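You operate a simulated robot arm through the tools that you are given. There is no shell and no other tool. Be economical: measure what you need, move in short steps, check, and stop when the job is done.

Carry out the task below with a simulated robot arm. There is one attempt and no reset: what you move stays moved.

Task
Stand the yellow cup in the niche and wipe the sticky ring off the ledge.
Fine: wet the green sponge in the water dish first and lay it back.
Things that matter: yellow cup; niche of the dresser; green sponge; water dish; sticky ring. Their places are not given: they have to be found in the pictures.

Only the result counts: the job must be done as asked and must still hold three seconds after the hand-in. Knocking over, shifting, dropping, spilling or breaking anything else fails it.

Robot
A 6-joint arm with a two-finger parallel gripper, fixed in place. Base frame: the origin is at the foot of the arm, x ahead of it, y to its left, z up; the work surface is at about z = 0.92. Units: m, degrees, N and s.
With the tool pointing down near the work surface it reaches from about 0.24 to 0.66 m from the base axis. Its first joint turns from -66.0 to 66.0 degrees. Payload 2.9 kg.
The tool frame sits at the grasp point between the pads (the TCP): z along the fingers, y along the line on which they close. The tips reach 0.03 m beyond it. Largest opening 0.11 m; finger width 0.02, thickness 0.01; the body of the gripper, 0.048 by 0.112 m, starts 0.055 m behind the TCP.
Orientation is told as [roll, pitch, yaw] about the base's x, y, z axes, in that order, counted from this pose: with the fingers straight down and closing along the base's y, the tool's x points along the base's -x, its y along +y and its z along -z.

Tools
- The arm moves only by the tool jog_arm. Its argument "deltas" is a list of rows, each a list of 6 numbers: the shift along the tool's x, y, z in cm, then the turn, a rotation vector about the tool's x, y, z in degrees. In form: [[dx, dy, dz, rx, ry, rz], ...]. A call has 1 to 20 rows; each row shifts and turns the commanded pose from where the row before left it, along the tool's axes as they then stand. "claw" is the gripper command, from -1 (fully open) to 1 (shut), values between in proportion, set as the call begins (left out, the last holds). Rows are played at 5 a second. More than 0.05 m and 8.6 degrees between two rows, or a gripper value outside its range, and nothing of the call is played. A pose out of reach is approached as far as the arm can. The call stops where the force on the tool passes 40 N (or 10 N more than at its start, if that is more) or the arm is blocked; 0.2 s more then pass. The fingers move at their own pace (about 0.108 m/s each) and stop on an object; they squeeze with about 33 N. The grip force told is the motor's: it shows also when the fingers shut on nothing. Time passes only in rows, and 0.2 s behind the last, so rows that do not move let the fingers close. The reply holds the time, the measured pose of the TCP, the force on the tool along the base axes, the opening and the grip force, in the units named above and with some noise.
- Cameras (640 x 400 px; columns grow to the right, rows downward): "scene" is fixed at [0.0878, 0.4518, 1.374]; the picture's right is [-0.58, -0.81, 0.00], its down [-0.54, 0.39, -0.75] and it looks along [0.61, -0.44, -0.66] (base axes); focal length 296 px, centre (320, 200). "wrist" rides on the gripper at [-0.036, 0, -0.057] in the tool frame; the picture's right is [0.00, -1.00, 0.00], its down [0.97, 0.00, -0.24] and it looks along [0.24, 0.00, 0.97] (tool axes); focal length 218 px, centre (320, 200).
- capture(camera): a new picture of that camera. It takes no simulated time.
- locate(camera, pixels): for up to 12 pixels [column, row] of the newest picture of that camera ("zoom" is the newest enlarged one), the place [x, y, z] in the base frame of the surface seen there, good to about 0.003 m. It takes no simulated time.
- close_up(camera, box): a new picture of the part [left, top, right, bottom] of that camera's present view, enlarged. It takes no simulated time.
- hand_in(): hands the job in; it is judged then, once.

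Keep the steps short. Do not move on a guess: measure, check each grasp and each placing, and mend mistakes. In all there are 80 turns and 34 pictures (those below and enlarged ones count). Leave the gripper open and the arm clear of the work at the hand-in unless told otherwise, and finish with a single line.

The tools are called after "Call:" as a command line: name --pt "numbers of a row" for each row, then --argument value for the rest, lists and objects as JSON in quotes. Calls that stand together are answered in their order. jog_arm: Moves the arm, as the interface text tells. Its arguments: {"type":"object","properties":{"deltas":{"type":"array"},"claw":{"type":"number"}},"required":["deltas"]} The other tools are called the same way: capture (camera) takes a picture; locate (camera, pixels) gives the place of the surface under pixels of a picture; close_up (camera, box) takes an enlarged picture of a part of a camera's view; hand_in () hands the job in.

At the start:

```text
time: 0.0
tcp_pos: [0.4099, 0.2023, 1.1672]
tool_rot: [0.0, 0.0, 0.0]
wrist_force: [0.5, -0.3, 0.1]
grip_width: 0.1098
finger_force: 0.1
```

scene: 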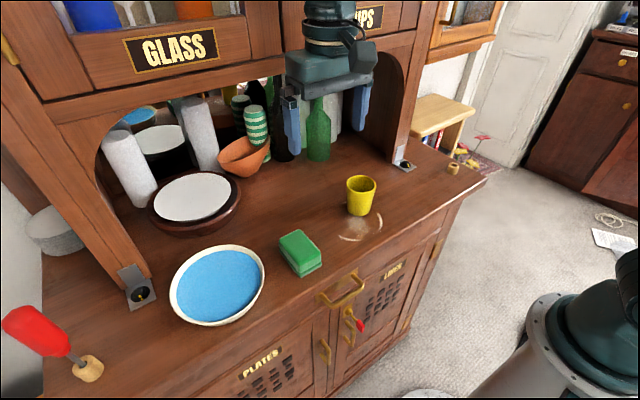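
wrist: 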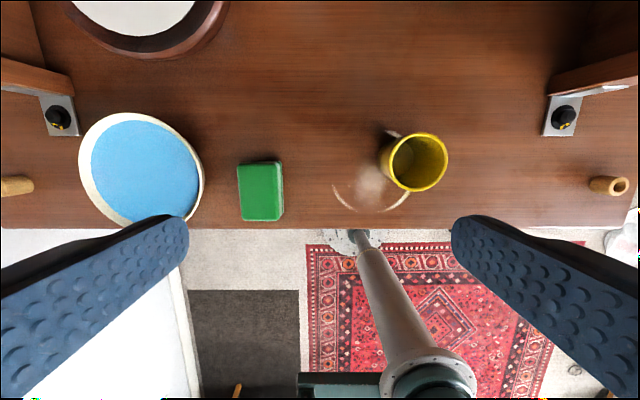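

I see the dish at wrist (145,165), the sponge at (261,190), the cup at (415,162) and the ring around (370,190). I'll measure them, and take a close-up of the niche.

Call:
locate --camera "wrist" --pixels '[[145, 165], [84, 165], [203, 170], [238, 168], [282, 163], [283, 218], [243, 219], [260, 190], [370, 190], [335, 190], [370, 212], [407, 198]]'

Call:
locate --camera "scene" --pixels '[[361, 182], [347, 183], [376, 184], [362, 213], [217, 285], [180, 300], [300, 250], [346, 238], [378, 220], [320, 155], [243, 160], [404, 165]]'

Call:
close_up --camera "scene" --box '[220, 80, 460, 280]'

Call:
close_up --camera "wrist" --box '[220, 100, 460, 250]'

```text
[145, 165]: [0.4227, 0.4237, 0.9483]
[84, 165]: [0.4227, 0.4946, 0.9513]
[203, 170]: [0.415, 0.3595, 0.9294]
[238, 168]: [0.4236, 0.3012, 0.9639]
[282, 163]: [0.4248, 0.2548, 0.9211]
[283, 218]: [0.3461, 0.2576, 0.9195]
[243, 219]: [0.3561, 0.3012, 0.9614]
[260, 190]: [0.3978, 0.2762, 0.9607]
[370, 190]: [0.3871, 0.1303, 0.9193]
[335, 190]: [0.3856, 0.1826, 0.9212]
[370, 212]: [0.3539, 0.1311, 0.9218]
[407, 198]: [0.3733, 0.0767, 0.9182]
```

```text
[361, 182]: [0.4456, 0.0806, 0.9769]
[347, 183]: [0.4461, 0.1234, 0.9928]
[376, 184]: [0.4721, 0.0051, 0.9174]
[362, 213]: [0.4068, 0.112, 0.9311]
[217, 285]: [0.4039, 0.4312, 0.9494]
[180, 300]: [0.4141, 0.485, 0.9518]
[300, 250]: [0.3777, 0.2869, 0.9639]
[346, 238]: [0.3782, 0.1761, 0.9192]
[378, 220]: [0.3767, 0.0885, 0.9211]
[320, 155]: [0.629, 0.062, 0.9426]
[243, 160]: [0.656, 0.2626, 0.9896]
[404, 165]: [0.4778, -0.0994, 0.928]
```

```text
2.00 times, centred on (340, 180) of scene
```

zoom: 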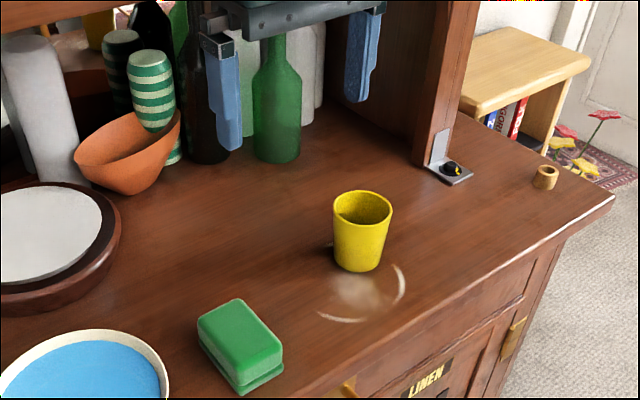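

```text
2.67 times, centred on (340, 175) of wrist
```

zoom: 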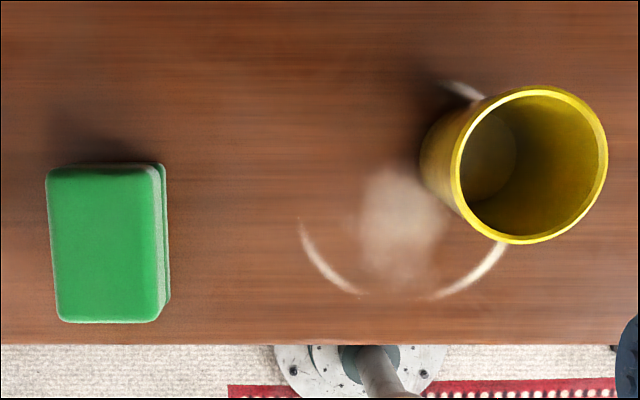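

The cup stands over part of the ring. I'll measure the ring arcs, the cup rim and base, and the arch and frame geometry.

Call:
locate --camera "zoom" --pixels '[[302, 225], [325, 268], [360, 293], [437, 296], [475, 275], [504, 246], [462, 88], [476, 98], [445, 83], [455, 165], [530, 90], [605, 165]]'

Call:
locate --camera "scene" --pixels '[[385, 70], [402, 45], [278, 65], [180, 93], [120, 120], [95, 160], [400, 120], [385, 150], [395, 168], [145, 290], [270, 80], [260, 50]]'

Call:
locate --camera "wrist" --pixels '[[415, 134], [446, 160], [412, 191], [382, 160], [415, 165], [400, 150], [560, 115], [578, 80], [60, 115], [400, 60], [400, 20], [500, 30]]'

```text
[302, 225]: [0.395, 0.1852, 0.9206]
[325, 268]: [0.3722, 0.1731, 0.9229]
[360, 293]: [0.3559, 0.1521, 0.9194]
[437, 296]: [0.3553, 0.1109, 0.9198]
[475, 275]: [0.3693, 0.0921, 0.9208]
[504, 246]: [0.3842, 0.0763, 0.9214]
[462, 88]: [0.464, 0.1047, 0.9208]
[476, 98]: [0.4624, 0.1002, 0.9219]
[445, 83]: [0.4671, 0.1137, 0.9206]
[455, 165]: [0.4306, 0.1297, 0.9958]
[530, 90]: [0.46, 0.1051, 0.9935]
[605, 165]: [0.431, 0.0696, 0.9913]
```

```text
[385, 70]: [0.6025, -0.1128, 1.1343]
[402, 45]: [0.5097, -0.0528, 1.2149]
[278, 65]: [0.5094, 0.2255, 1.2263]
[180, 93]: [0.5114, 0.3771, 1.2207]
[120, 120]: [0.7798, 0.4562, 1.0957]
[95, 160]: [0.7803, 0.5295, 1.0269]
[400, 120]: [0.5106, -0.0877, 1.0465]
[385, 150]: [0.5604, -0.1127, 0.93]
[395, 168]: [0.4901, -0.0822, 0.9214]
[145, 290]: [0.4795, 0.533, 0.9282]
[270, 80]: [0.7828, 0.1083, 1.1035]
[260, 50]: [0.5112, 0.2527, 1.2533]
```

```text
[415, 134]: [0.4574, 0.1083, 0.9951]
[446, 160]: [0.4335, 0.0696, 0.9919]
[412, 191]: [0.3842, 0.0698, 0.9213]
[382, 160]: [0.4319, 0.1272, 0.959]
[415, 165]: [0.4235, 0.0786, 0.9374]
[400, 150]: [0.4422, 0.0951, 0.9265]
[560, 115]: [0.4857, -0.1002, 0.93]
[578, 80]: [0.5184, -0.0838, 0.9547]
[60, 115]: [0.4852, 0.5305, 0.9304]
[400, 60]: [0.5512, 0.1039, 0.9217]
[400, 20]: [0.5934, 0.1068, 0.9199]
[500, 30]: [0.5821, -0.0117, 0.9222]
```

Readings:
- **Cup:** centre about (0.428, 0.100), rim radius 0.03, rim z 0.994.
- **Ring:** centre about (0.411, 0.130), radius about 0.058.
- **Niche:** frame front at x ≈ 0.51, arch top z ≈ 1.22.

To reach under the arch I'll tilt the tool 45° forward while moving over to the cup's y.

Call:
jog_arm --pt "0 -1.7 0 0 -7.5 0" --pt "0 -1.7 0 0 -7.5 0" --pt "0 -1.7 0 0 -7.5 0" --pt "0 -1.7 0 0 -7.5 0" --pt "0 -1.7 0 0 -7.5 0" --pt "0 -1.7 0 0 -7.5 0" --pt "0 0 0 0 0 0" --claw -1

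Call:
capture --camera "wrist"

Call:
capture --camera "scene"

```text
time: 1.6
tcp_pos: [0.4114, 0.1006, 1.1686]
tool_rot: [0.0, -45.2, 0.0]
wrist_force: [-0.3, 0.0, -0.8]
grip_width: 0.11
finger_force: 0.0
```

```text
29 pictures are left
```

wrist: 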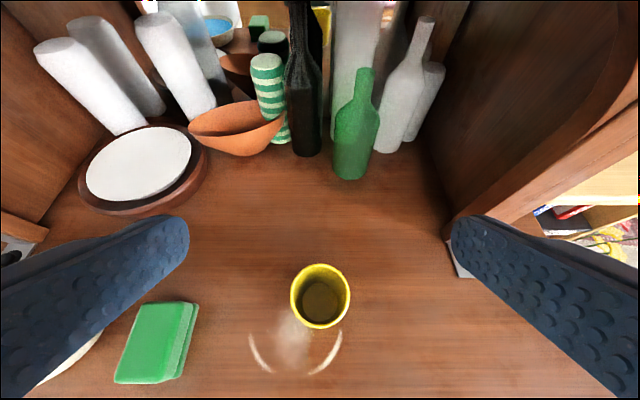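

```text
28 pictures are left
```

scene: 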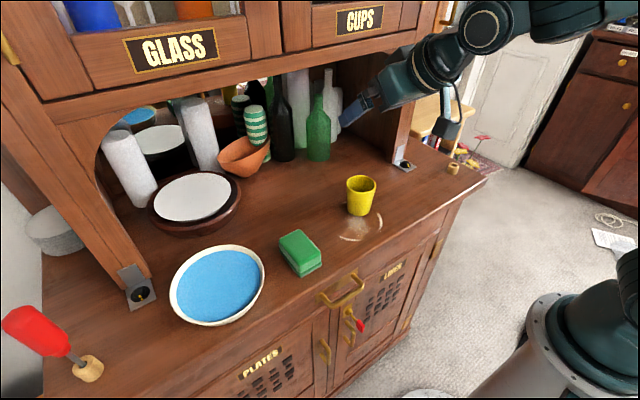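

The tilted view shows free niche floor in front of the bottles. I'll measure the bottle, bowl and plate fronts and the cup.

Call:
locate --camera "wrist" --pixels '[[350, 178], [305, 155], [243, 153], [280, 125], [386, 150], [207, 180], [320, 220], [440, 200], [320, 264], [291, 295], [350, 295], [320, 328]]'

```text
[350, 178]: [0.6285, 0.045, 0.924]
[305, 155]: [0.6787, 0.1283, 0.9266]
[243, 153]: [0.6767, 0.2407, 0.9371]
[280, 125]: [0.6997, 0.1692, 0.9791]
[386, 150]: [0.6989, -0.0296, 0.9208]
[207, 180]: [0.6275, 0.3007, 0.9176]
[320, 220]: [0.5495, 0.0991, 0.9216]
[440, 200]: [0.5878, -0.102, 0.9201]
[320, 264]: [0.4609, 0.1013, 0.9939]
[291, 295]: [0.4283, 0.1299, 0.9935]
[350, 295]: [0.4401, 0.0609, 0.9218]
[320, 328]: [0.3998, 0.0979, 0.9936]
```

Cup centre is confirmed at (0.430, 0.100), and the spot (0.59, 0.15) in the niche is free. I'll approach along the tool axis: back-down first, then forward-down over the cup, stopping short to check.

Call:
jog_arm --pt "3.3 0 0 0 0 0" --pt "3.3 0 0 0 0 0" --pt "3.3 0 0 0 0 0" --pt "3.3 0 0 0 0 0" --pt "0 0 3 0 0 0" --pt "0 0 3 0 0 0" --pt "0 0 2 0 0 0" --pt "0 0 0 0 0 0"

Call:
capture --camera "wrist"

```text
time: 3.4
tcp_pos: [0.3729, 0.1003, 1.0181]
tool_rot: [0.0, -45.0, -0.1]
wrist_force: [0.2, 0.6, 0.2]
grip_width: 0.1099
finger_force: 0.0
```

```text
27 pictures are left
```

wrist: 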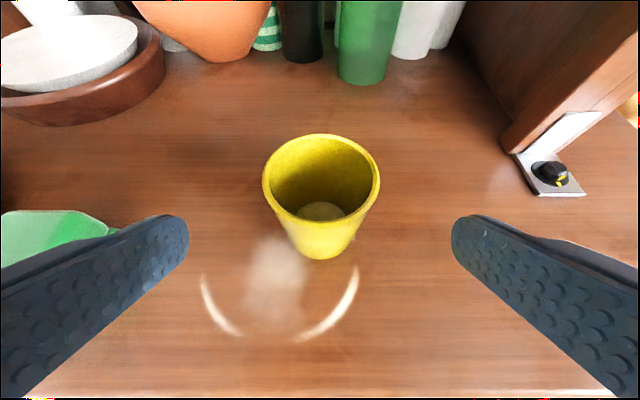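

The cup is centred between the fingers. I'll advance 8 cm along the tool axis, then close.

Call:
jog_arm --pt "0 0 2 0 0 0" --pt "0 0 2 0 0 0" --pt "0 0 2 0 0 0" --pt "0 0 2 0 0 0" --pt "0 0 0 0 0 0"

Call:
jog_arm --pt "0 0 0 0 0 0" --pt "0 0 0 0 0 0" --pt "0 0 0 0 0 0" --pt "0 0 0 0 0 0" --claw 1

Call:
capture --camera "scene"

```text
time: 4.6
tcp_pos: [0.4329, 0.1011, 0.9589]
tool_rot: [0.0, -45.0, 0.1]
wrist_force: [-0.2, 0.1, 0.0]
grip_width: 0.1099
finger_force: 0.1
```

```text
time: 5.6
tcp_pos: [0.4321, 0.1012, 0.9594]
tool_rot: [0.0, -45.0, 0.0]
wrist_force: [0.3, -0.4, 0.2]
grip_width: 0.0585
finger_force: 33.4
```

```text
26 pictures are left
```

scene: 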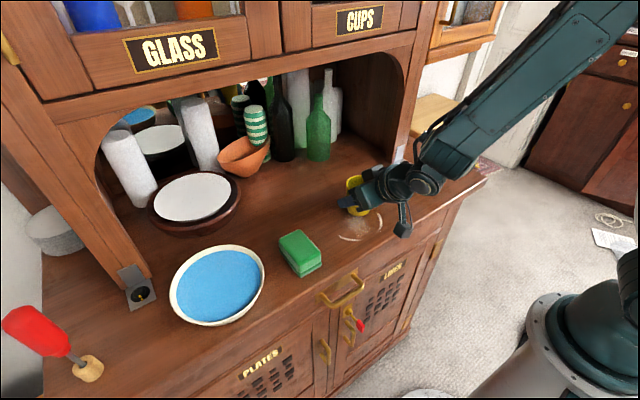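

The grip holds at 0.0585 m. I'll lift 4 cm straight up and check.

Call:
jog_arm --pt "-0.7 0 -0.7 0 0 0" --pt "-1.06 0 -1.06 0 0 0" --pt "-1.06 0 -1.06 0 0 0" --pt "0 0 0 0 0 0"

Call:
capture --camera "wrist"

```text
time: 6.6
tcp_pos: [0.4304, 0.1014, 1.0011]
tool_rot: [0.0, -45.1, 0.0]
wrist_force: [-0.8, 0.6, -1.0]
grip_width: 0.0589
finger_force: 32.9
```

```text
25 pictures are left
```

wrist: 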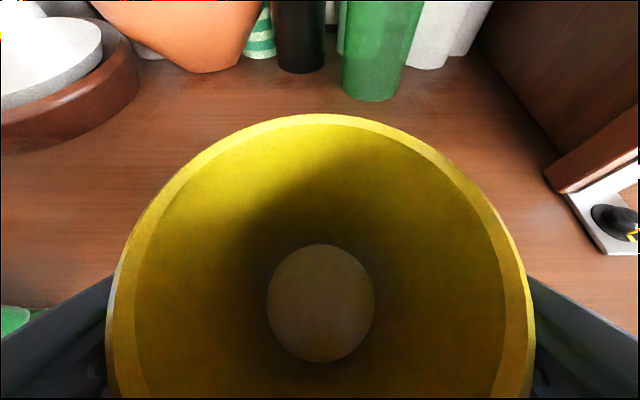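

The cup is held upright. I'll carry it forward 16 cm and 5 cm to the left, into the niche.

Call:
jog_arm --pt "-1.414 0.62 1.414 0 0 0" --pt "-1.414 0.62 1.414 0 0 0" --pt "-1.414 0.62 1.414 0 0 0" --pt "-1.414 0.62 1.414 0 0 0" --pt "-1.414 0.62 1.414 0 0 0" --pt "-1.414 0.62 1.414 0 0 0" --pt "-1.414 0.62 1.414 0 0 0" --pt "-1.414 0.62 1.414 0 0 0" --pt "0 0 0 0 0 0"

Call:
capture --camera "scene"

```text
time: 8.6
tcp_pos: [0.5915, 0.1522, 0.9992]
tool_rot: [0.0, -45.1, 0.0]
wrist_force: [0.1, 0.0, -1.0]
grip_width: 0.0587
finger_force: 33.0
```

```text
24 pictures are left
```

scene: 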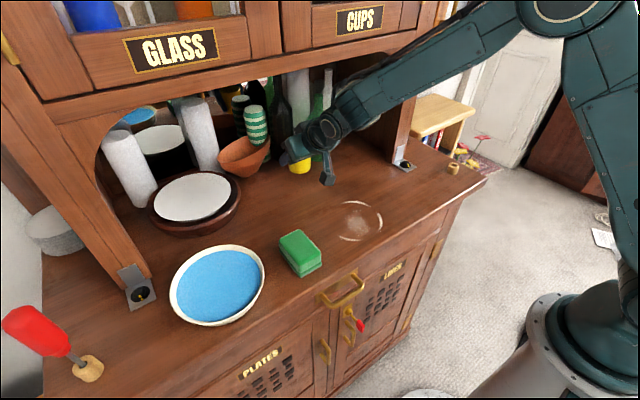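

It is clear of everything. I'll lower about 3.9 cm in small steps.

Call:
jog_arm --pt "0.9 0 0.9 0 0 0" --pt "0.9 0 0.9 0 0 0" --pt "0.6 0 0.6 0 0 0" --pt "0.25 0 0.25 0 0 0" --pt "0.12 0 0.12 0 0 0" --pt "0.03 0 0.03 0 0 0" --pt "0 0 0 0 0 0"

```text
time: 10.2
tcp_pos: [0.5901, 0.1509, 0.9602]
tool_rot: [0.0, -45.0, 0.0]
wrist_force: [0.2, 0.3, -1.2]
grip_width: 0.0586
finger_force: 33.2
```

There's no contact force yet, so I'll go down another 1.5 mm in tiny steps.

Call:
jog_arm --pt "0.05 0 0.05 0 0 0" --pt "0.05 0 0.05 0 0 0" --pt "0 0 0 0 0 0"

```text
time: 11.0
tcp_pos: [0.5907, 0.1515, 0.9598]
tool_rot: [0.0, -45.0, 0.0]
wrist_force: [-0.6, 0.3, -0.2]
grip_width: 0.0584
finger_force: 32.8
```

The weight is now off the arm, so the cup stands. I'll open and back out along the tool axis.

Call:
jog_arm --pt "0 0 0 0 0 0" --pt "0 0 0 0 0 0" --pt "0 0 0 0 0 0" --pt "0 0 -2 0 0 0" --pt "0 0 -3 0 0 0" --pt "0 0 -3 0 0 0" --pt "0 0 -3 0 0 0" --pt "0 0 0 0 0 0" --claw -1

Call:
capture --camera "wrist"

```text
time: 12.8
tcp_pos: [0.5097, 0.1503, 1.038]
tool_rot: [0.0, -45.0, 0.0]
wrist_force: [0.4, 0.2, -0.4]
grip_width: 0.1099
finger_force: 0.0
```

```text
23 pictures are left
```

wrist: 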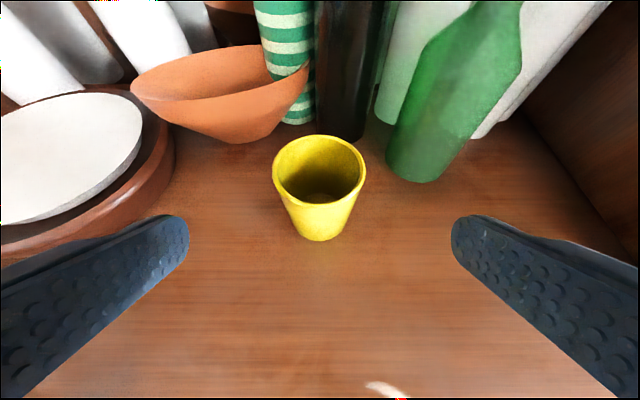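

The cup stands upright in the niche. I'll pull straight back out, then rotate the tool to vertical above the sponge.

Call:
jog_arm --pt "1.8 0 -1.8 0 0 0" --pt "1.8 0 -1.8 0 0 0" --pt "1.8 0 -1.8 0 0 0" --pt "1.8 0 -1.8 0 0 0" --pt "1.8 0 -1.8 0 0 0" --pt "-1 2 -1.6 0 0 0" --pt "-1.6 2.1 -1.6 0 0 0" --pt "-1.6 2.1 -1.6 0 0 0" --pt "0 2.1 0 0 7.5 0" --pt "0 2.1 0 0 7.5 0" --pt "0 2.1 0 0 7.5 0" --pt "0 0 0 0 7.5 0" --pt "0 0 0 0 7.5 0" --pt "0 0 0 0 7.5 0" --pt "0 0 0 0 0 0"

Call:
capture --camera "wrist"

Call:
capture --camera "scene"

```text
time: 16.0
tcp_pos: [0.3814, 0.2763, 1.1008]
tool_rot: [0.0, 0.1, 0.1]
wrist_force: [0.5, 0.2, 0.2]
grip_width: 0.1102
finger_force: 0.0
```

```text
22 pictures are left
```

wrist: 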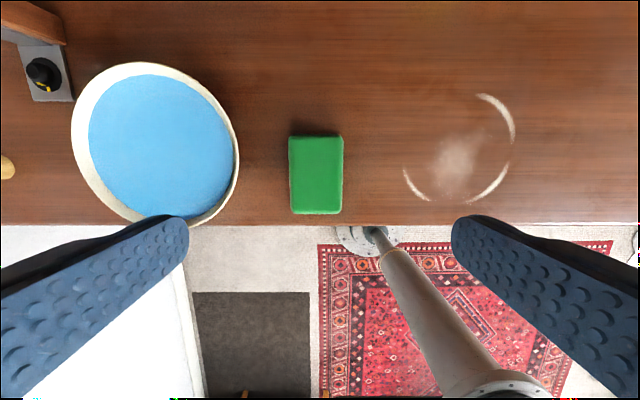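

```text
21 pictures are left
```

scene: 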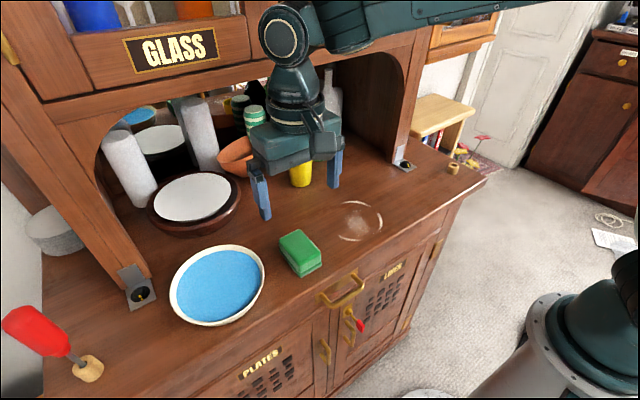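

The tool is now vertical near the sponge. I'll measure the sponge corners, the dish rim and water, and the ring.

Call:
locate --camera "wrist" --pixels '[[291, 138], [341, 138], [341, 212], [293, 212], [317, 175], [155, 140], [76, 130], [237, 165], [150, 66], [90, 140], [230, 165], [155, 78]]'

Call:
locate --camera "wrist" --pixels '[[480, 96], [500, 104], [513, 125], [512, 140], [507, 167], [490, 188], [468, 200], [428, 198], [412, 185], [404, 171], [455, 165], [480, 220]]'

Call:
locate --camera "scene" --pixels '[[228, 249], [175, 297], [210, 321], [263, 275], [218, 285], [262, 290], [170, 290], [195, 318], [184, 270], [300, 240], [309, 265], [318, 268]]'

```text
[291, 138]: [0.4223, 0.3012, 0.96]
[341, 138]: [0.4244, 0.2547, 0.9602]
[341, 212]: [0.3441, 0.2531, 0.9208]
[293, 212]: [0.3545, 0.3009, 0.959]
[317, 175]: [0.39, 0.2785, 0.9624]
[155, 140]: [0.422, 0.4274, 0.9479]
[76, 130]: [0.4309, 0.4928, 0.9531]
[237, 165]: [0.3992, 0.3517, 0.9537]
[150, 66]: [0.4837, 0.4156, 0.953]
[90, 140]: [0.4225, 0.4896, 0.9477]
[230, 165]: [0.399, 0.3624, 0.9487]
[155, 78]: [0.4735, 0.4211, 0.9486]
```

```text
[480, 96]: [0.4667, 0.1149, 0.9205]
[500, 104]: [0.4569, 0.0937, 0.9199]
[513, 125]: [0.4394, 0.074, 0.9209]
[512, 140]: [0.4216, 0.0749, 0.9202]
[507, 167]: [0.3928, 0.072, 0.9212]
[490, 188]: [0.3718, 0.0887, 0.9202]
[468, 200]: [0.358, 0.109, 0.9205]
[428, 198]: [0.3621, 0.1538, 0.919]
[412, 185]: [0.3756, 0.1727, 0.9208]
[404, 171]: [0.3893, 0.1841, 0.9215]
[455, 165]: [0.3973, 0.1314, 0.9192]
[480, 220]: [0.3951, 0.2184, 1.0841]
```

```text
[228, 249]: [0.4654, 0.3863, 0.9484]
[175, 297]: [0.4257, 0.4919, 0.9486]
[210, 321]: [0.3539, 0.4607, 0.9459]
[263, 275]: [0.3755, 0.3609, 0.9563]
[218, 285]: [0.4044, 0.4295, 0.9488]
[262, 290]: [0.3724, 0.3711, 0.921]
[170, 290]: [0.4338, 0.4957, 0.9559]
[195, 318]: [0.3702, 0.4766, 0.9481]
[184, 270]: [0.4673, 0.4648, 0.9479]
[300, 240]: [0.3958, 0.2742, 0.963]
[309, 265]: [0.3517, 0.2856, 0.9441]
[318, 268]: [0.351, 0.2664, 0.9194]
```

Readings:
- **Sponge:** centre (0.389, 0.278), top z 0.962.
- **Dish:** centre about (0.415, 0.424), outer radius about 0.071, rim z 0.954, water 0.948.

I'll narrow the opening to 0.075 m so the finger clears the dish, then descend to z 0.962 over the sponge.

Call:
jog_arm --pt "-0.76 0.17 2 0 0 0" --pt "0 0 3 0 0 0" --pt "0 0 3 0 0 0" --pt "0 0 3 0 0 0" --pt "0 0 2 0 0 0" --pt "0 0 0.9 0 0 0" --pt "0 0 0 0 0 0" --claw -0.364

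Call:
capture --camera "scene"

```text
time: 17.6
tcp_pos: [0.3889, 0.2786, 0.9632]
tool_rot: [0.1, 0.0, 0.0]
wrist_force: [-0.2, 0.2, -0.1]
grip_width: 0.075
finger_force: 0.2
```

```text
20 pictures are left
```

scene: 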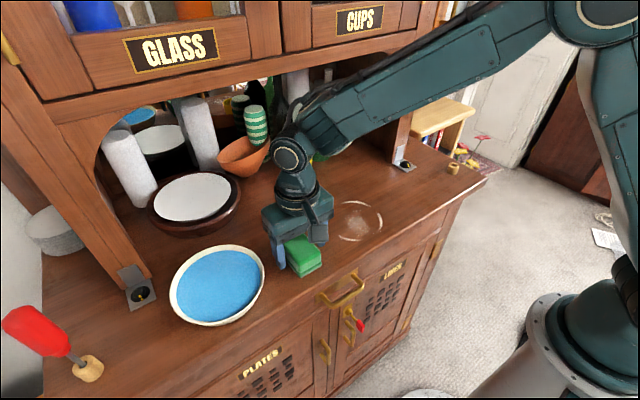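

The fingers straddle the sponge, so I'll close and then lift slightly.

Call:
jog_arm --pt "0 0 0 0 0 0" --pt "0 0 0 0 0 0" --pt "0 0 0 0 0 0" --claw 1

Call:
jog_arm --pt "0 0 -1 0 0 0" --pt "0 0 -2 0 0 0" --pt "0 0 -2 0 0 0" --pt "0 0 -2 0 0 0" --pt "0 0 0 0 0 0"

Call:
capture --camera "scene"

```text
time: 18.4
tcp_pos: [0.3895, 0.2774, 0.9634]
tool_rot: [0.0, 0.0, 0.0]
wrist_force: [-1.0, 0.3, -0.6]
grip_width: 0.0495
finger_force: 32.9
```

```text
time: 19.6
tcp_pos: [0.3885, 0.2757, 1.0328]
tool_rot: [-0.1, 0.0, 0.1]
wrist_force: [0.7, 0.0, -0.7]
grip_width: 0.0493
finger_force: 32.8
```

```text
19 pictures are left
```

scene: 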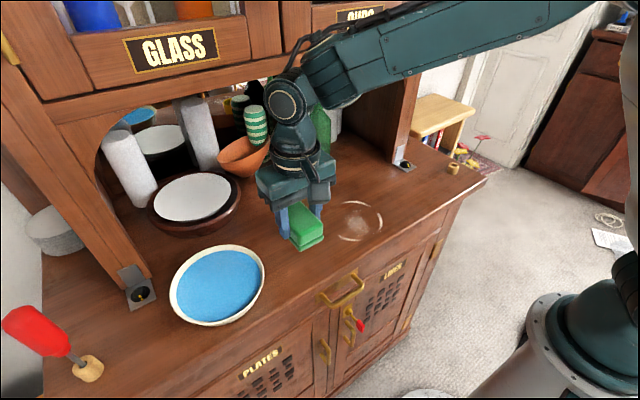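

The sponge is held at 0.049 m. I'll move over the dish centre at this height.

Call:
jog_arm --pt "-0.5 2.9 0 0 0 0" --pt "-0.5 2.9 0 0 0 0" --pt "-0.5 2.9 0 0 0 0" --pt "-0.5 2.9 0 0 0 0" --pt "-0.6 3.1 0 0 0 0" --pt "0 0 0 0 0 0"

Call:
capture --camera "scene"

```text
time: 21.0
tcp_pos: [0.4152, 0.4267, 1.0275]
tool_rot: [0.0, 0.0, 0.0]
wrist_force: [-0.1, -0.6, -0.8]
grip_width: 0.0493
finger_force: 33.5
```

```text
18 pictures are left
```

scene: 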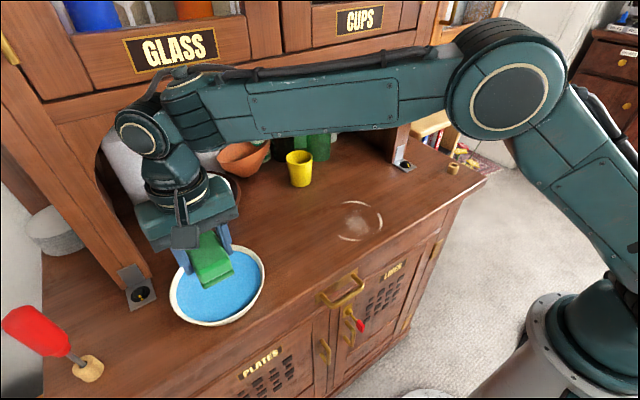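

The sponge hangs over the water. I'll lower it slowly so its bottom goes about 1 cm into the water, hold, and then rise.

Call:
jog_arm --pt "0 0 1.5 0 0 0" --pt "0 0 1.5 0 0 0" --pt "0 0 0.7 0 0 0" --pt "0 0 0.5 0 0 0" --pt "0 0 0.5 0 0 0" --pt "0 0 0 0 0 0" --pt "0 0 0 0 0 0" --pt "0 0 0 0 0 0" --pt "0 0 0 0 0 0"

Call:
capture --camera "scene"

```text
time: 23.0
tcp_pos: [0.4141, 0.4244, 0.9828]
tool_rot: [-0.1, 0.0, -0.1]
wrist_force: [0.2, 0.4, -0.6]
grip_width: 0.0494
finger_force: 33.2
```

```text
17 pictures are left
```

scene: 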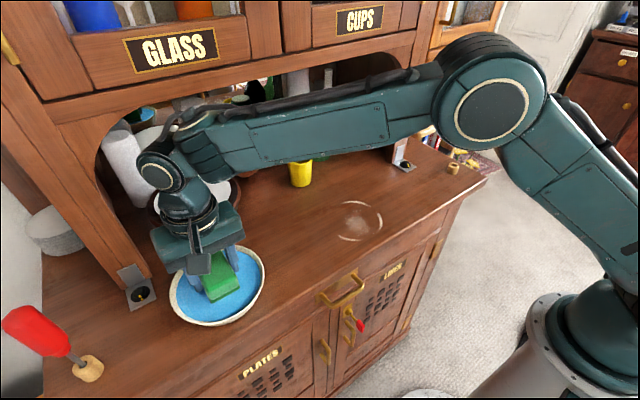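

The sponge is in the water with no contact force. I'll dip 4 mm deeper, hold, then lift and let it drip over the dish.

Call:
jog_arm --pt "0 0 0.2 0 0 0" --pt "0 0 0.2 0 0 0" --pt "0 0 0 0 0 0" --pt "0 0 0 0 0 0" --pt "0 0 0 0 0 0"

Call:
jog_arm --pt "0 0 -0.5 0 0 0" --pt "0 0 -1 0 0 0" --pt "0 0 -1 0 0 0" --pt "0 0 -1.5 0 0 0" --pt "0 0 -1.5 0 0 0" --pt "0 0 0 0 0 0" --pt "0 0 0 0 0 0" --pt "0 0 0 0 0 0" --pt "0 0 0 0 0 0" --pt "0 0 0 0 0 0"

Call:
close_up --camera "scene" --box '[100, 170, 340, 320]'

```text
time: 24.2
tcp_pos: [0.4128, 0.4252, 0.9799]
tool_rot: [0.0, 0.0, 0.1]
wrist_force: [0.2, 0.2, -0.5]
grip_width: 0.0493
finger_force: 33.3
```

```text
time: 26.4
tcp_pos: [0.4146, 0.4249, 1.0364]
tool_rot: [0.0, 0.0, 0.1]
wrist_force: [0.3, 0.7, -0.8]
grip_width: 0.0493
finger_force: 32.7
```

```text
2.67 times, centred on (220, 245) of scene
```

zoom: 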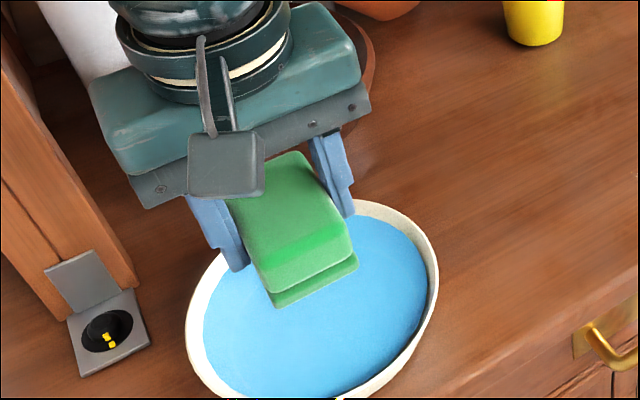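

The dish is undisturbed. To be sure the sponge is well soaked, I'll dip once more, slightly deeper, in fine steps while watching the force.

Call:
jog_arm --pt "0 0 2 0 0 0" --pt "0 0 2 0 0 0" --pt "0 0 1 0 0 0" --pt "0 0 0.5 0 0 0" --pt "0 0 0.2 0 0 0" --pt "0 0 0.1 0 0 0" --pt "0 0 0.1 0 0 0" --pt "0 0 0 0 0 0" --pt "0 0 0 0 0 0" --pt "0 0 0 0 0 0"

Call:
jog_arm --pt "0 0 -0.5 0 0 0" --pt "0 0 -1 0 0 0" --pt "0 0 -1.5 0 0 0" --pt "0 0 -1.5 0 0 0" --pt "0 0 -1.5 0 0 0" --pt "0 0 0 0 0 0" --pt "0 0 0 0 0 0" --pt "0 0 0 0 0 0" --pt "0 0 0 0 0 0" --pt "0 0 0 0 0 0" --pt "0 0 0 0 0 0" --pt "0 0 0 0 0 0"

```text
time: 28.6
tcp_pos: [0.4149, 0.4245, 0.9774]
tool_rot: [0.0, 0.0, 0.0]
wrist_force: [0.0, -0.3, -0.6]
grip_width: 0.0492
finger_force: 32.9
```

```text
time: 31.2
tcp_pos: [0.4152, 0.425, 1.0352]
tool_rot: [0.1, 0.1, 0.1]
wrist_force: [0.4, -0.6, -0.1]
grip_width: 0.0491
finger_force: 32.5
```

The sponge is soaked (bottom about 1.3 cm under) and the force is clean. I'll carry it to the ring's left side at (0.385, 0.185) and lower it near the ledge.

Call:
jog_arm --pt "0.5 -4 0 0 0 0" --pt "0.5 -4 0 0 0 0" --pt "0.5 -4 0 0 0 0" --pt "0.5 -4 0 0 0 0" --pt "0.5 -4 0 0 0 0" --pt "0.5 -4 0 0 0 0" --pt "0 0 2 0 0 0" --pt "0 0 2 0 0 0" --pt "0 0 2 0 0 0" --pt "0 0 0.8 0 0 0" --pt "0 0 0 0 0 0"

Call:
capture --camera "scene"

```text
time: 33.6
tcp_pos: [0.3829, 0.1849, 0.9674]
tool_rot: [-0.1, 0.0, 0.0]
wrist_force: [0.1, 0.7, -0.9]
grip_width: 0.0493
finger_force: 32.8
```

```text
15 pictures are left
```

scene: 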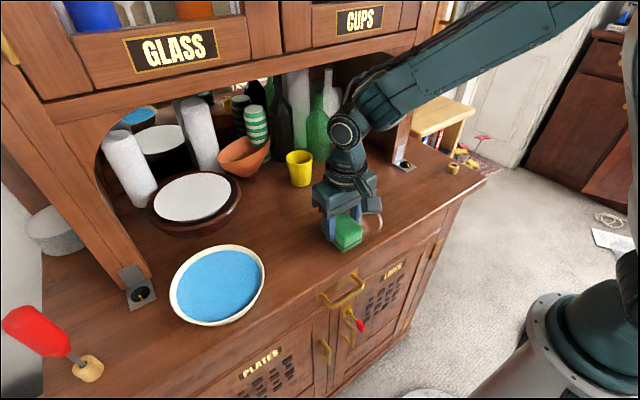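

Now I'll lower in 1 mm steps until there's light contact.

Call:
jog_arm --pt "0 0 0.2 0 0 0" --pt "0 0 0.1 0 0 0" --pt "0 0 0.1 0 0 0" --pt "0 0 0.1 0 0 0" --pt "0 0 0 0 0 0"

```text
time: 34.8
tcp_pos: [0.3851, 0.1835, 0.9635]
tool_rot: [-0.1, -0.1, 0.1]
wrist_force: [-0.4, 0.0, -0.5]
grip_width: 0.0496
finger_force: 33.3
```

Call:
jog_arm --pt "0 0 0.1 0 0 0" --pt "0 0 0.1 0 0 0" --pt "0 0 0 0 0 0"

```text
time: 35.6
tcp_pos: [0.3845, 0.1836, 0.9623]
tool_rot: [0.0, -0.2, 0.1]
wrist_force: [-3.6, -3.8, 14.4]
grip_width: 0.0498
finger_force: 33.3
```

Contact is 14 N. I'll ease off half a millimetre and make the first stroke toward −y across the front half of the ring.

Call:
jog_arm --pt "0 0 -0.06 0 0 0" --pt "0 -1 0 0 0 0" --pt "0 -1 0 0 0 0" --pt "0 -1 0 0 0 0" --pt "0 -1 0 0 0 0" --pt "0 -1 0 0 0 0" --pt "0 -1 0 0 0 0" --pt "0 -1 0 0 0 0" --pt "0 -1 0 0 0 0" --pt "0 -1 0 0 0 0" --pt "0 -1 0 0 0 0" --pt "0 -1 0 0 0 0" --pt "0 0 0 0 0 0"

Call:
capture --camera "scene"

```text
time: 38.4
tcp_pos: [0.3827, 0.0726, 0.9616]
tool_rot: [0.1, 0.0, 0.0]
wrist_force: [0.5, 1.0, -0.5]
grip_width: 0.0494
finger_force: 33.2
```

```text
14 pictures are left
```

scene: 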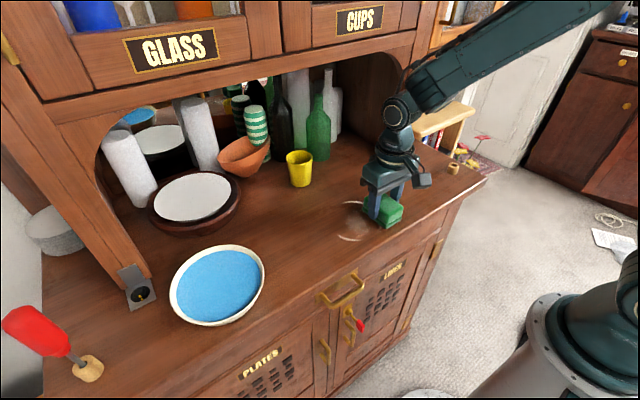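

Contact was lost during the stroke and the mark is still partly there. I'll press down 1 mm here and check the force.

Call:
jog_arm --pt "0 0 0.1 0 0 0" --pt "0 0 0.05 0 0 0" --pt "0 0 0 0 0 0"

```text
time: 39.2
tcp_pos: [0.3836, 0.073, 0.9619]
tool_rot: [-0.1, -0.1, -0.1]
wrist_force: [-6.4, -7.5, 27.8]
grip_width: 0.0493
finger_force: 32.9
```

That's 28 N, which is stiff. I'll ease off 0.4 mm and stroke back in +y, checking partway.

Call:
jog_arm --pt "0 0 -0.04 0 0 0" --pt "0 1 0 0 0 0" --pt "0 1 0 0 0 0" --pt "0 1 0 0 0 0" --pt "0 1 0 0 0 0" --pt "0 0 0 0 0 0"

```text
time: 40.6
tcp_pos: [0.3855, 0.1147, 0.962]
tool_rot: [0.0, -0.1, -0.1]
wrist_force: [-0.6, -14.4, 32.5]
grip_width: 0.0492
finger_force: 33.2
```

It has risen to 32 N. I'll ease off 0.4 mm and continue the stroke to the left side.

Call:
jog_arm --pt "0 0 -0.04 0 0 0" --pt "0 1 0 0 0 0" --pt "0 1 0 0 0 0" --pt "0 1 0 0 0 0" --pt "0 1 0 0 0 0" --pt "0 1 0 0 0 0" --pt "0 1 0 0 0 0" --pt "0 1 0 0 0 0" --pt "0 0 0 0 0 0"

Call:
close_up --camera "scene" --box '[260, 150, 460, 275]'

```text
time: 42.6
tcp_pos: [0.3841, 0.1854, 0.9626]
tool_rot: [0.0, 0.0, 0.1]
wrist_force: [0.3, -4.2, 11.0]
grip_width: 0.0493
finger_force: 32.8
```

```text
3.20 times, centred on (360, 212) of scene
```

zoom: 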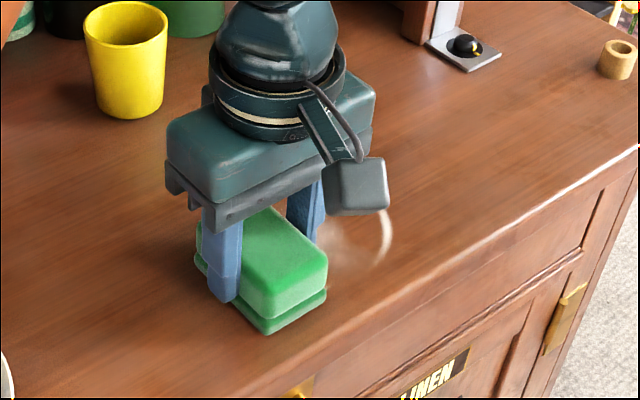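

The front arc is mostly gone. Now I'll shift 5.5 cm back in +x and sweep −y across the rear half, in two parts to watch the force.

Call:
jog_arm --pt "-1 0 0 0 0 0" --pt "-1 0 0 0 0 0" --pt "-1 0 0 0 0 0" --pt "-1 0 0 0 0 0" --pt "-1 0 0 0 0 0" --pt "-0.5 0 0 0 0 0" --pt "0 0 0 0 0 0"

Call:
jog_arm --pt "0 -1 0.01 0 0 0" --pt "0 -1 0 0 0 0" --pt "0 -1 0 0 0 0" --pt "0 -1 0 0 0 0" --pt "0 0 0 0 0 0"

```text
time: 44.2
tcp_pos: [0.4402, 0.1843, 0.9613]
tool_rot: [0.0, 0.0, 0.0]
wrist_force: [-3.7, 0.4, 6.3]
grip_width: 0.0494
finger_force: 33.0
```

```text
time: 45.4
tcp_pos: [0.4382, 0.1484, 0.9621]
tool_rot: [0.2, -0.2, 0.1]
wrist_force: [0.1, 9.7, 20.2]
grip_width: 0.0495
finger_force: 33.8
```

Contact is good at 20 N. I'll continue the sweep to y ≈ 0.065.

Call:
jog_arm --pt "0 -1 0 0 0 0" --pt "0 -1 0 0 0 0" --pt "0 -1 0 0 0 0" --pt "0 -1 0 0 0 0" --pt "0 0 0 0 0 0"

Call:
jog_arm --pt "0 -1 0 0 0 0" --pt "0 -1 0 0 0 0" --pt "0 -1 0 0 0 0" --pt "0 -0.9 0 0 0 0" --pt "0 0 0 0 0 0"

Call:
close_up --camera "scene" --box '[260, 150, 460, 275]'

```text
time: 46.6
tcp_pos: [0.4389, 0.1043, 0.9617]
tool_rot: [-0.1, 0.2, 0.0]
wrist_force: [1.4, 4.2, 7.5]
grip_width: 0.0492
finger_force: 33.1
```

```text
time: 47.8
tcp_pos: [0.44, 0.0662, 0.9619]
tool_rot: [0.0, 0.0, 0.0]
wrist_force: [1.6, 2.9, 7.9]
grip_width: 0.0493
finger_force: 33.0
```

```text
3.20 times, centred on (360, 212) of scene
```

zoom: 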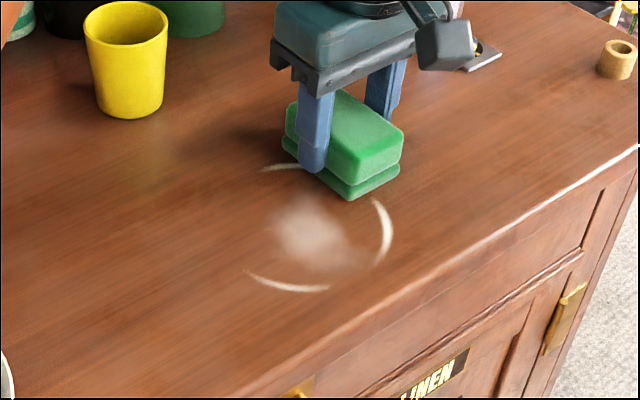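

The arcs are still visible, so light, uneven passes aren't enough. I'll press slightly more and trace the ring itself with the sponge centre, the front half first.

Call:
jog_arm --pt "0.15 1.64 0.02 0 0 0" --pt "1.79 -0.66 0.01 0 0 0" --pt "1.92 0 0 0 0 0" --pt "1.79 0.66 0 0 0 0" --pt "0 0 0 0 0 0"

Call:
jog_arm --pt "1.46 1.22 0 0 0 0" --pt "0.96 1.66 0 0 0 0" --pt "0.33 1.88 0 0 0 0" --pt "0 0 0 0 0 0"

Call:
jog_arm --pt "-0.33 1.88 0 0 0 0" --pt "-0.96 1.66 0 0 0 0" --pt "-1.46 1.22 0 0 0 0" --pt "-1.79 0.66 0 0 0 0" --pt "-1.92 0 0 0 0 0" --pt "0 0 0 0 0 0"

Call:
close_up --camera "scene" --box '[260, 150, 460, 275]'

```text
time: 49.0
tcp_pos: [0.3811, 0.0825, 0.9612]
tool_rot: [0.1, 0.2, 0.0]
wrist_force: [1.7, -0.7, 2.3]
grip_width: 0.0494
finger_force: 33.7
```

```text
time: 50.0
tcp_pos: [0.3571, 0.1289, 0.9616]
tool_rot: [-0.1, -0.1, -0.1]
wrist_force: [0.7, -13.4, 26.5]
grip_width: 0.0492
finger_force: 33.1
```

```text
time: 51.4
tcp_pos: [0.4186, 0.1874, 0.9611]
tool_rot: [0.1, 0.1, 0.3]
wrist_force: [-15.6, 4.4, 30.0]
grip_width: 0.0494
finger_force: 32.9
```

```text
3.20 times, centred on (360, 212) of scene
```

zoom: 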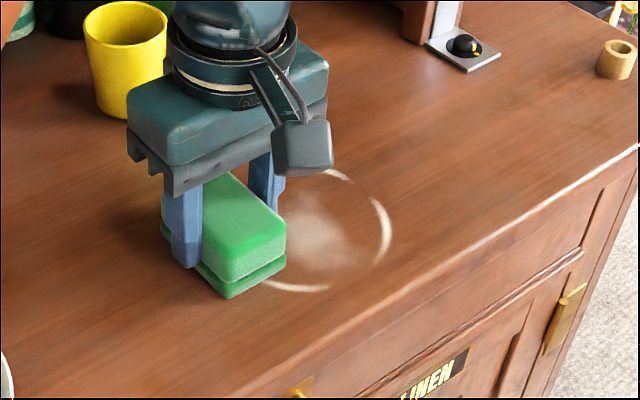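

No clear change yet. I'll ease off a little, complete the rear half of the ring, then cross the centre.

Call:
jog_arm --pt "-1.79 -0.66 -0.03 0 0 0" --pt "-1.46 -1.22 0 0 0 0" --pt "-0.96 -1.66 0 0 0 0" --pt "-0.33 -1.88 0 0 0 0" --pt "0 0 0 0 0 0"

Call:
jog_arm --pt "0.33 -1.88 0 0 0 0" --pt "0.96 -1.66 0 0 0 0" --pt "1.46 -1.22 0 0 0 0" --pt "1.79 -0.66 0 0 0 0" --pt "1 0 0.02 0 0 0" --pt "0 0 0 0 0 0"

Call:
jog_arm --pt "0 1 0 0 0 0" --pt "0 1 0 0 0 0" --pt "0 1 0 0 0 0" --pt "0 1 0 0 0 0" --pt "0 1 0 0 0 0" --pt "0 1 0 0 0 0" --pt "0 0 0 0 0 0"

```text
time: 52.6
tcp_pos: [0.4651, 0.1272, 0.9618]
tool_rot: [0.0, 0.0, -0.1]
wrist_force: [2.1, 2.7, 6.2]
grip_width: 0.0491
finger_force: 32.8
```

```text
time: 54.0
tcp_pos: [0.4118, 0.0752, 0.9626]
tool_rot: [0.0, -0.2, -0.1]
wrist_force: [5.5, -2.6, 10.8]
grip_width: 0.0496
finger_force: 33.2
```

```text
time: 55.6
tcp_pos: [0.411, 0.1362, 0.9613]
tool_rot: [0.0, -0.1, 0.0]
wrist_force: [1.3, -7.6, 16.3]
grip_width: 0.0496
finger_force: 33.4
```

I'll lift the sponge up and aside to the left and view the ring area.

Call:
jog_arm --pt "0 0 -1 0 0 0" --pt "0 0 -3 0 0 0" --pt "0 0 -3 0 0 0" --pt "0.4 3 0 0 0 0" --pt "0.4 3 0 0 0 0" --pt "0.4 3 0 0 0 0" --pt "0.4 3 0 0 0 0" --pt "0.4 2 0 0 0 0" --pt "0 0 0 0 0 0"

Call:
close_up --camera "scene" --box '[220, 80, 460, 280]'

```text
time: 57.6
tcp_pos: [0.3894, 0.2727, 1.0356]
tool_rot: [0.0, 0.0, 0.0]
wrist_force: [0.0, -0.3, -0.6]
grip_width: 0.0494
finger_force: 32.7
```

```text
2.00 times, centred on (340, 180) of scene
```

zoom: 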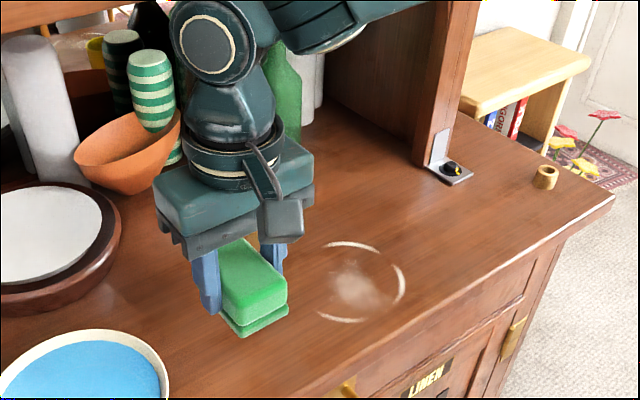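

The ring looks unchanged. The sponge may not have been wet enough, so I'll go back to the dish and dip it deeper, down to gentle contact with the dish floor if there is any.

Call:
jog_arm --pt "-0.5 3 0 0 0 0" --pt "-0.5 3 0 0 0 0" --pt "-0.5 3 0 0 0 0" --pt "-0.5 3 0 0 0 0" --pt "-0.6 3.2 0 0 0 0" --pt "0 0 2 0 0 0" --pt "0 0 2 0 0 0" --pt "0 0 1 0 0 0" --pt "0 0 0.8 0 0 0" --pt "0 0 0 0 0 0"

Call:
jog_arm --pt "0 0 0.15 0 0 0" --pt "0 0 0.1 0 0 0" --pt "0 0 0.1 0 0 0" --pt "0 0 0 0 0 0"

```text
time: 59.8
tcp_pos: [0.4179, 0.4267, 0.9726]
tool_rot: [0.1, 0.0, 0.0]
wrist_force: [0.2, -0.2, -0.4]
grip_width: 0.0493
finger_force: 32.9
```

```text
time: 60.8
tcp_pos: [0.4165, 0.4278, 0.9703]
tool_rot: [0.0, 0.0, 0.0]
wrist_force: [0.2, -0.9, -1.0]
grip_width: 0.0491
finger_force: 33.2
```

There's still no floor contact, with the sponge about 2 cm submerged. I'll go 2 mm deeper, hold for over a second, and look.

Call:
jog_arm --pt "0 0 0.1 0 0 0" --pt "0 0 0.05 0 0 0" --pt "0 0 0 0 0 0" --pt "0 0 0 0 0 0" --pt "0 0 0 0 0 0" --pt "0 0 0 0 0 0" --pt "0 0 0 0 0 0" --pt "0 0 0 0 0 0"

Call:
jog_arm --pt "0 0 -0.5 0 0 0" --pt "0 0 -1 0 0 0" --pt "0 0 -1.5 0 0 0" --pt "0 0 -1.5 0 0 0" --pt "0 0 -2 0 0 0" --pt "0 0 0 0 0 0" --pt "0 0 0 0 0 0" --pt "0 0 0 0 0 0" --pt "0 0 0 0 0 0" --pt "0 0 0 0 0 0" --pt "0 0 0 0 0 0"

Call:
close_up --camera "scene" --box '[100, 170, 340, 320]'

```text
time: 62.6
tcp_pos: [0.4147, 0.4281, 0.9687]
tool_rot: [0.0, 0.1, 0.1]
wrist_force: [0.3, -0.5, -0.1]
grip_width: 0.0492
finger_force: 33.5
```

```text
time: 65.0
tcp_pos: [0.4155, 0.4292, 1.0342]
tool_rot: [0.0, 0.0, -0.1]
wrist_force: [-0.3, -0.2, -0.7]
grip_width: 0.0495
finger_force: 32.7
```

```text
2.67 times, centred on (220, 245) of scene
```

zoom: 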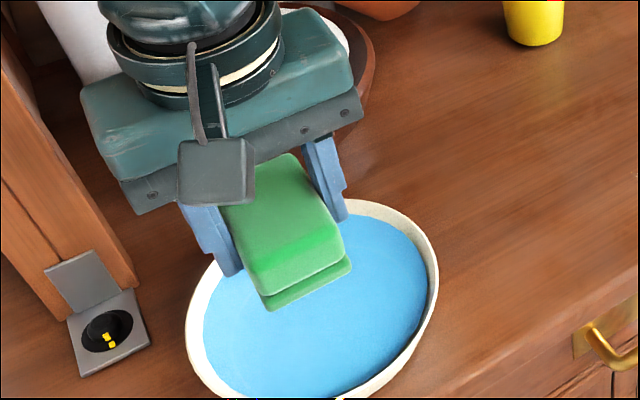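

The sponge looks the same, but it has certainly been submerged. I'll carry it back to the ring and touch down at (0.375, 0.19).

Call:
jog_arm --pt "0.7 -4 0 0 0 0" --pt "0.7 -4 0 0 0 0" --pt "0.7 -4 0 0 0 0" --pt "0.7 -4 0 0 0 0" --pt "0.6 -4 0 0 0 0" --pt "0.6 -3.9 0 0 0 0" --pt "0 0 2 0 0 0" --pt "0 0 2 0 0 0" --pt "0 0 2 0 0 0" --pt "0 0 0.8 0 0 0" --pt "0 0 0.2 0 0 0" --pt "0 0 0.1 0 0 0" --pt "0 0 0 0 0 0"

Call:
jog_arm --pt "0 0 0.1 0 0 0" --pt "0 0 0.05 0 0 0" --pt "0 0 0 0 0 0"

```text
time: 67.8
tcp_pos: [0.376, 0.1887, 0.9624]
tool_rot: [0.0, 0.0, 0.0]
wrist_force: [1.0, -0.1, -0.7]
grip_width: 0.0495
finger_force: 32.7
```

```text
time: 68.6
tcp_pos: [0.3757, 0.1887, 0.9607]
tool_rot: [0.1, -0.2, 0.1]
wrist_force: [-2.8, 1.6, 11.4]
grip_width: 0.0494
finger_force: 33.0
```

Contact is 11 N. I'll stroke −y in segments, reading the force after each.

Call:
jog_arm --pt "0 -1 0.01 0 0 0" --pt "0 -1 0.01 0 0 0" --pt "0 -1 0 0 0 0" --pt "0 -1 0 0 0 0" --pt "0 0 0 0 0 0"

Call:
jog_arm --pt "0 -1 0 0 0 0" --pt "0 -1 0 0 0 0" --pt "0 -1 0 0 0 0" --pt "0 -1 0 0 0 0" --pt "0 0 0 0 0 0"

Call:
jog_arm --pt "0 -1 0 0 0 0" --pt "0 -1 0 0 0 0" --pt "0 -1 0 0 0 0" --pt "0 -1 0 0 0 0" --pt "0 0 0 0 0 0"

Call:
capture --camera "scene"

```text
time: 69.8
tcp_pos: [0.3771, 0.1509, 0.9612]
tool_rot: [0.0, 0.1, 0.0]
wrist_force: [0.3, 5.8, 13.0]
grip_width: 0.0496
finger_force: 32.9
```

```text
time: 71.0
tcp_pos: [0.378, 0.1106, 0.9613]
tool_rot: [0.1, -0.2, 0.1]
wrist_force: [-0.1, 13.6, 30.6]
grip_width: 0.0492
finger_force: 32.5
```

```text
time: 72.2
tcp_pos: [0.3773, 0.0678, 0.9606]
tool_rot: [0.0, -0.1, 0.1]
wrist_force: [0.6, 12.6, 26.9]
grip_width: 0.0492
finger_force: 32.8
```

```text
8 pictures are left
```

scene: 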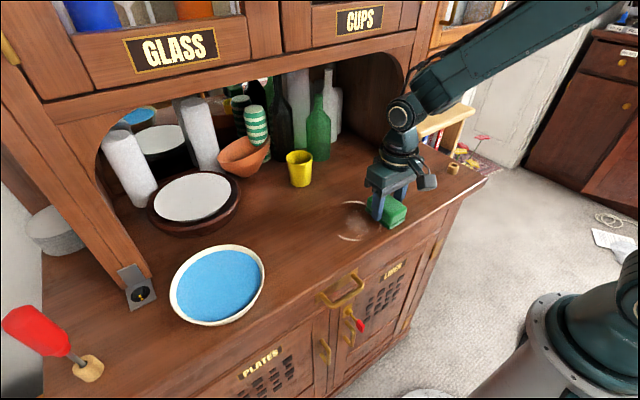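

Even with solid contact the picture doesn't change right away. I'll do a complete, evenly pressed raster: shift to x ≈ 0.41, stroke +y, then x ≈ 0.445, stroke −y.

Call:
jog_arm --pt "-1 0 -0.03 0 0 0" --pt "-1 0 0 0 0 0" --pt "-1.3 0 0 0 0 0" --pt "0 1 0 0 0 0" --pt "0 1 0 0 0 0" --pt "0 1 0 0 0 0" --pt "0 1 0 0 0 0" --pt "0 0 0 0 0 0"

Call:
jog_arm --pt "0 1 0 0 0 0" --pt "0 1 0 0 0 0" --pt "0 1 0 0 0 0" --pt "0 1 0 0 0 0" --pt "0 0 0 0 0 0"

Call:
jog_arm --pt "0 1 0 0 0 0" --pt "0 1 0 0 0 0" --pt "0 1 0 0 0 0" --pt "0 1 0 0 0 0" --pt "0 0 0 0 0 0"

Call:
jog_arm --pt "-1 0 0 0 0 0" --pt "-1 0 0 0 0 0" --pt "-1.5 0 0 0 0 0" --pt "0 -1 0 0 0 0" --pt "0 -1 0 0 0 0" --pt "0 -1 0 0 0 0" --pt "0 -1 0 0 0 0" --pt "0 0 0 0 0 0"

```text
time: 72.6
tcp_pos: [0.3823, 0.067, 0.9605]
tool_rot: [-0.2, 0.3, -0.1]
wrist_force: [-1.2, 0.2, 5.5]
grip_width: 0.0492
finger_force: 33.1
stopped in row 2: the force on the tool passed its limit (the readings are from after the stop); the commanded pose is now the measured one
```

```text
time: 73.8
tcp_pos: [0.3827, 0.1076, 0.96]
tool_rot: [-0.2, 0.4, -0.3]
wrist_force: [-1.7, -6.5, 13.0]
grip_width: 0.0494
finger_force: 33.1
```

```text
time: 75.0
tcp_pos: [0.3838, 0.1471, 0.9607]
tool_rot: [-0.1, 0.2, -0.2]
wrist_force: [-1.8, -2.3, 5.5]
grip_width: 0.0494
finger_force: 32.3
stopped in row 5: the force on the tool passed its limit (the readings are from after the stop); the commanded pose is now the measured one
```

```text
time: 76.8
tcp_pos: [0.4187, 0.1061, 0.9606]
tool_rot: [0.0, 0.0, -0.2]
wrist_force: [0.8, 11.7, 27.1]
grip_width: 0.0492
finger_force: 33.4
```

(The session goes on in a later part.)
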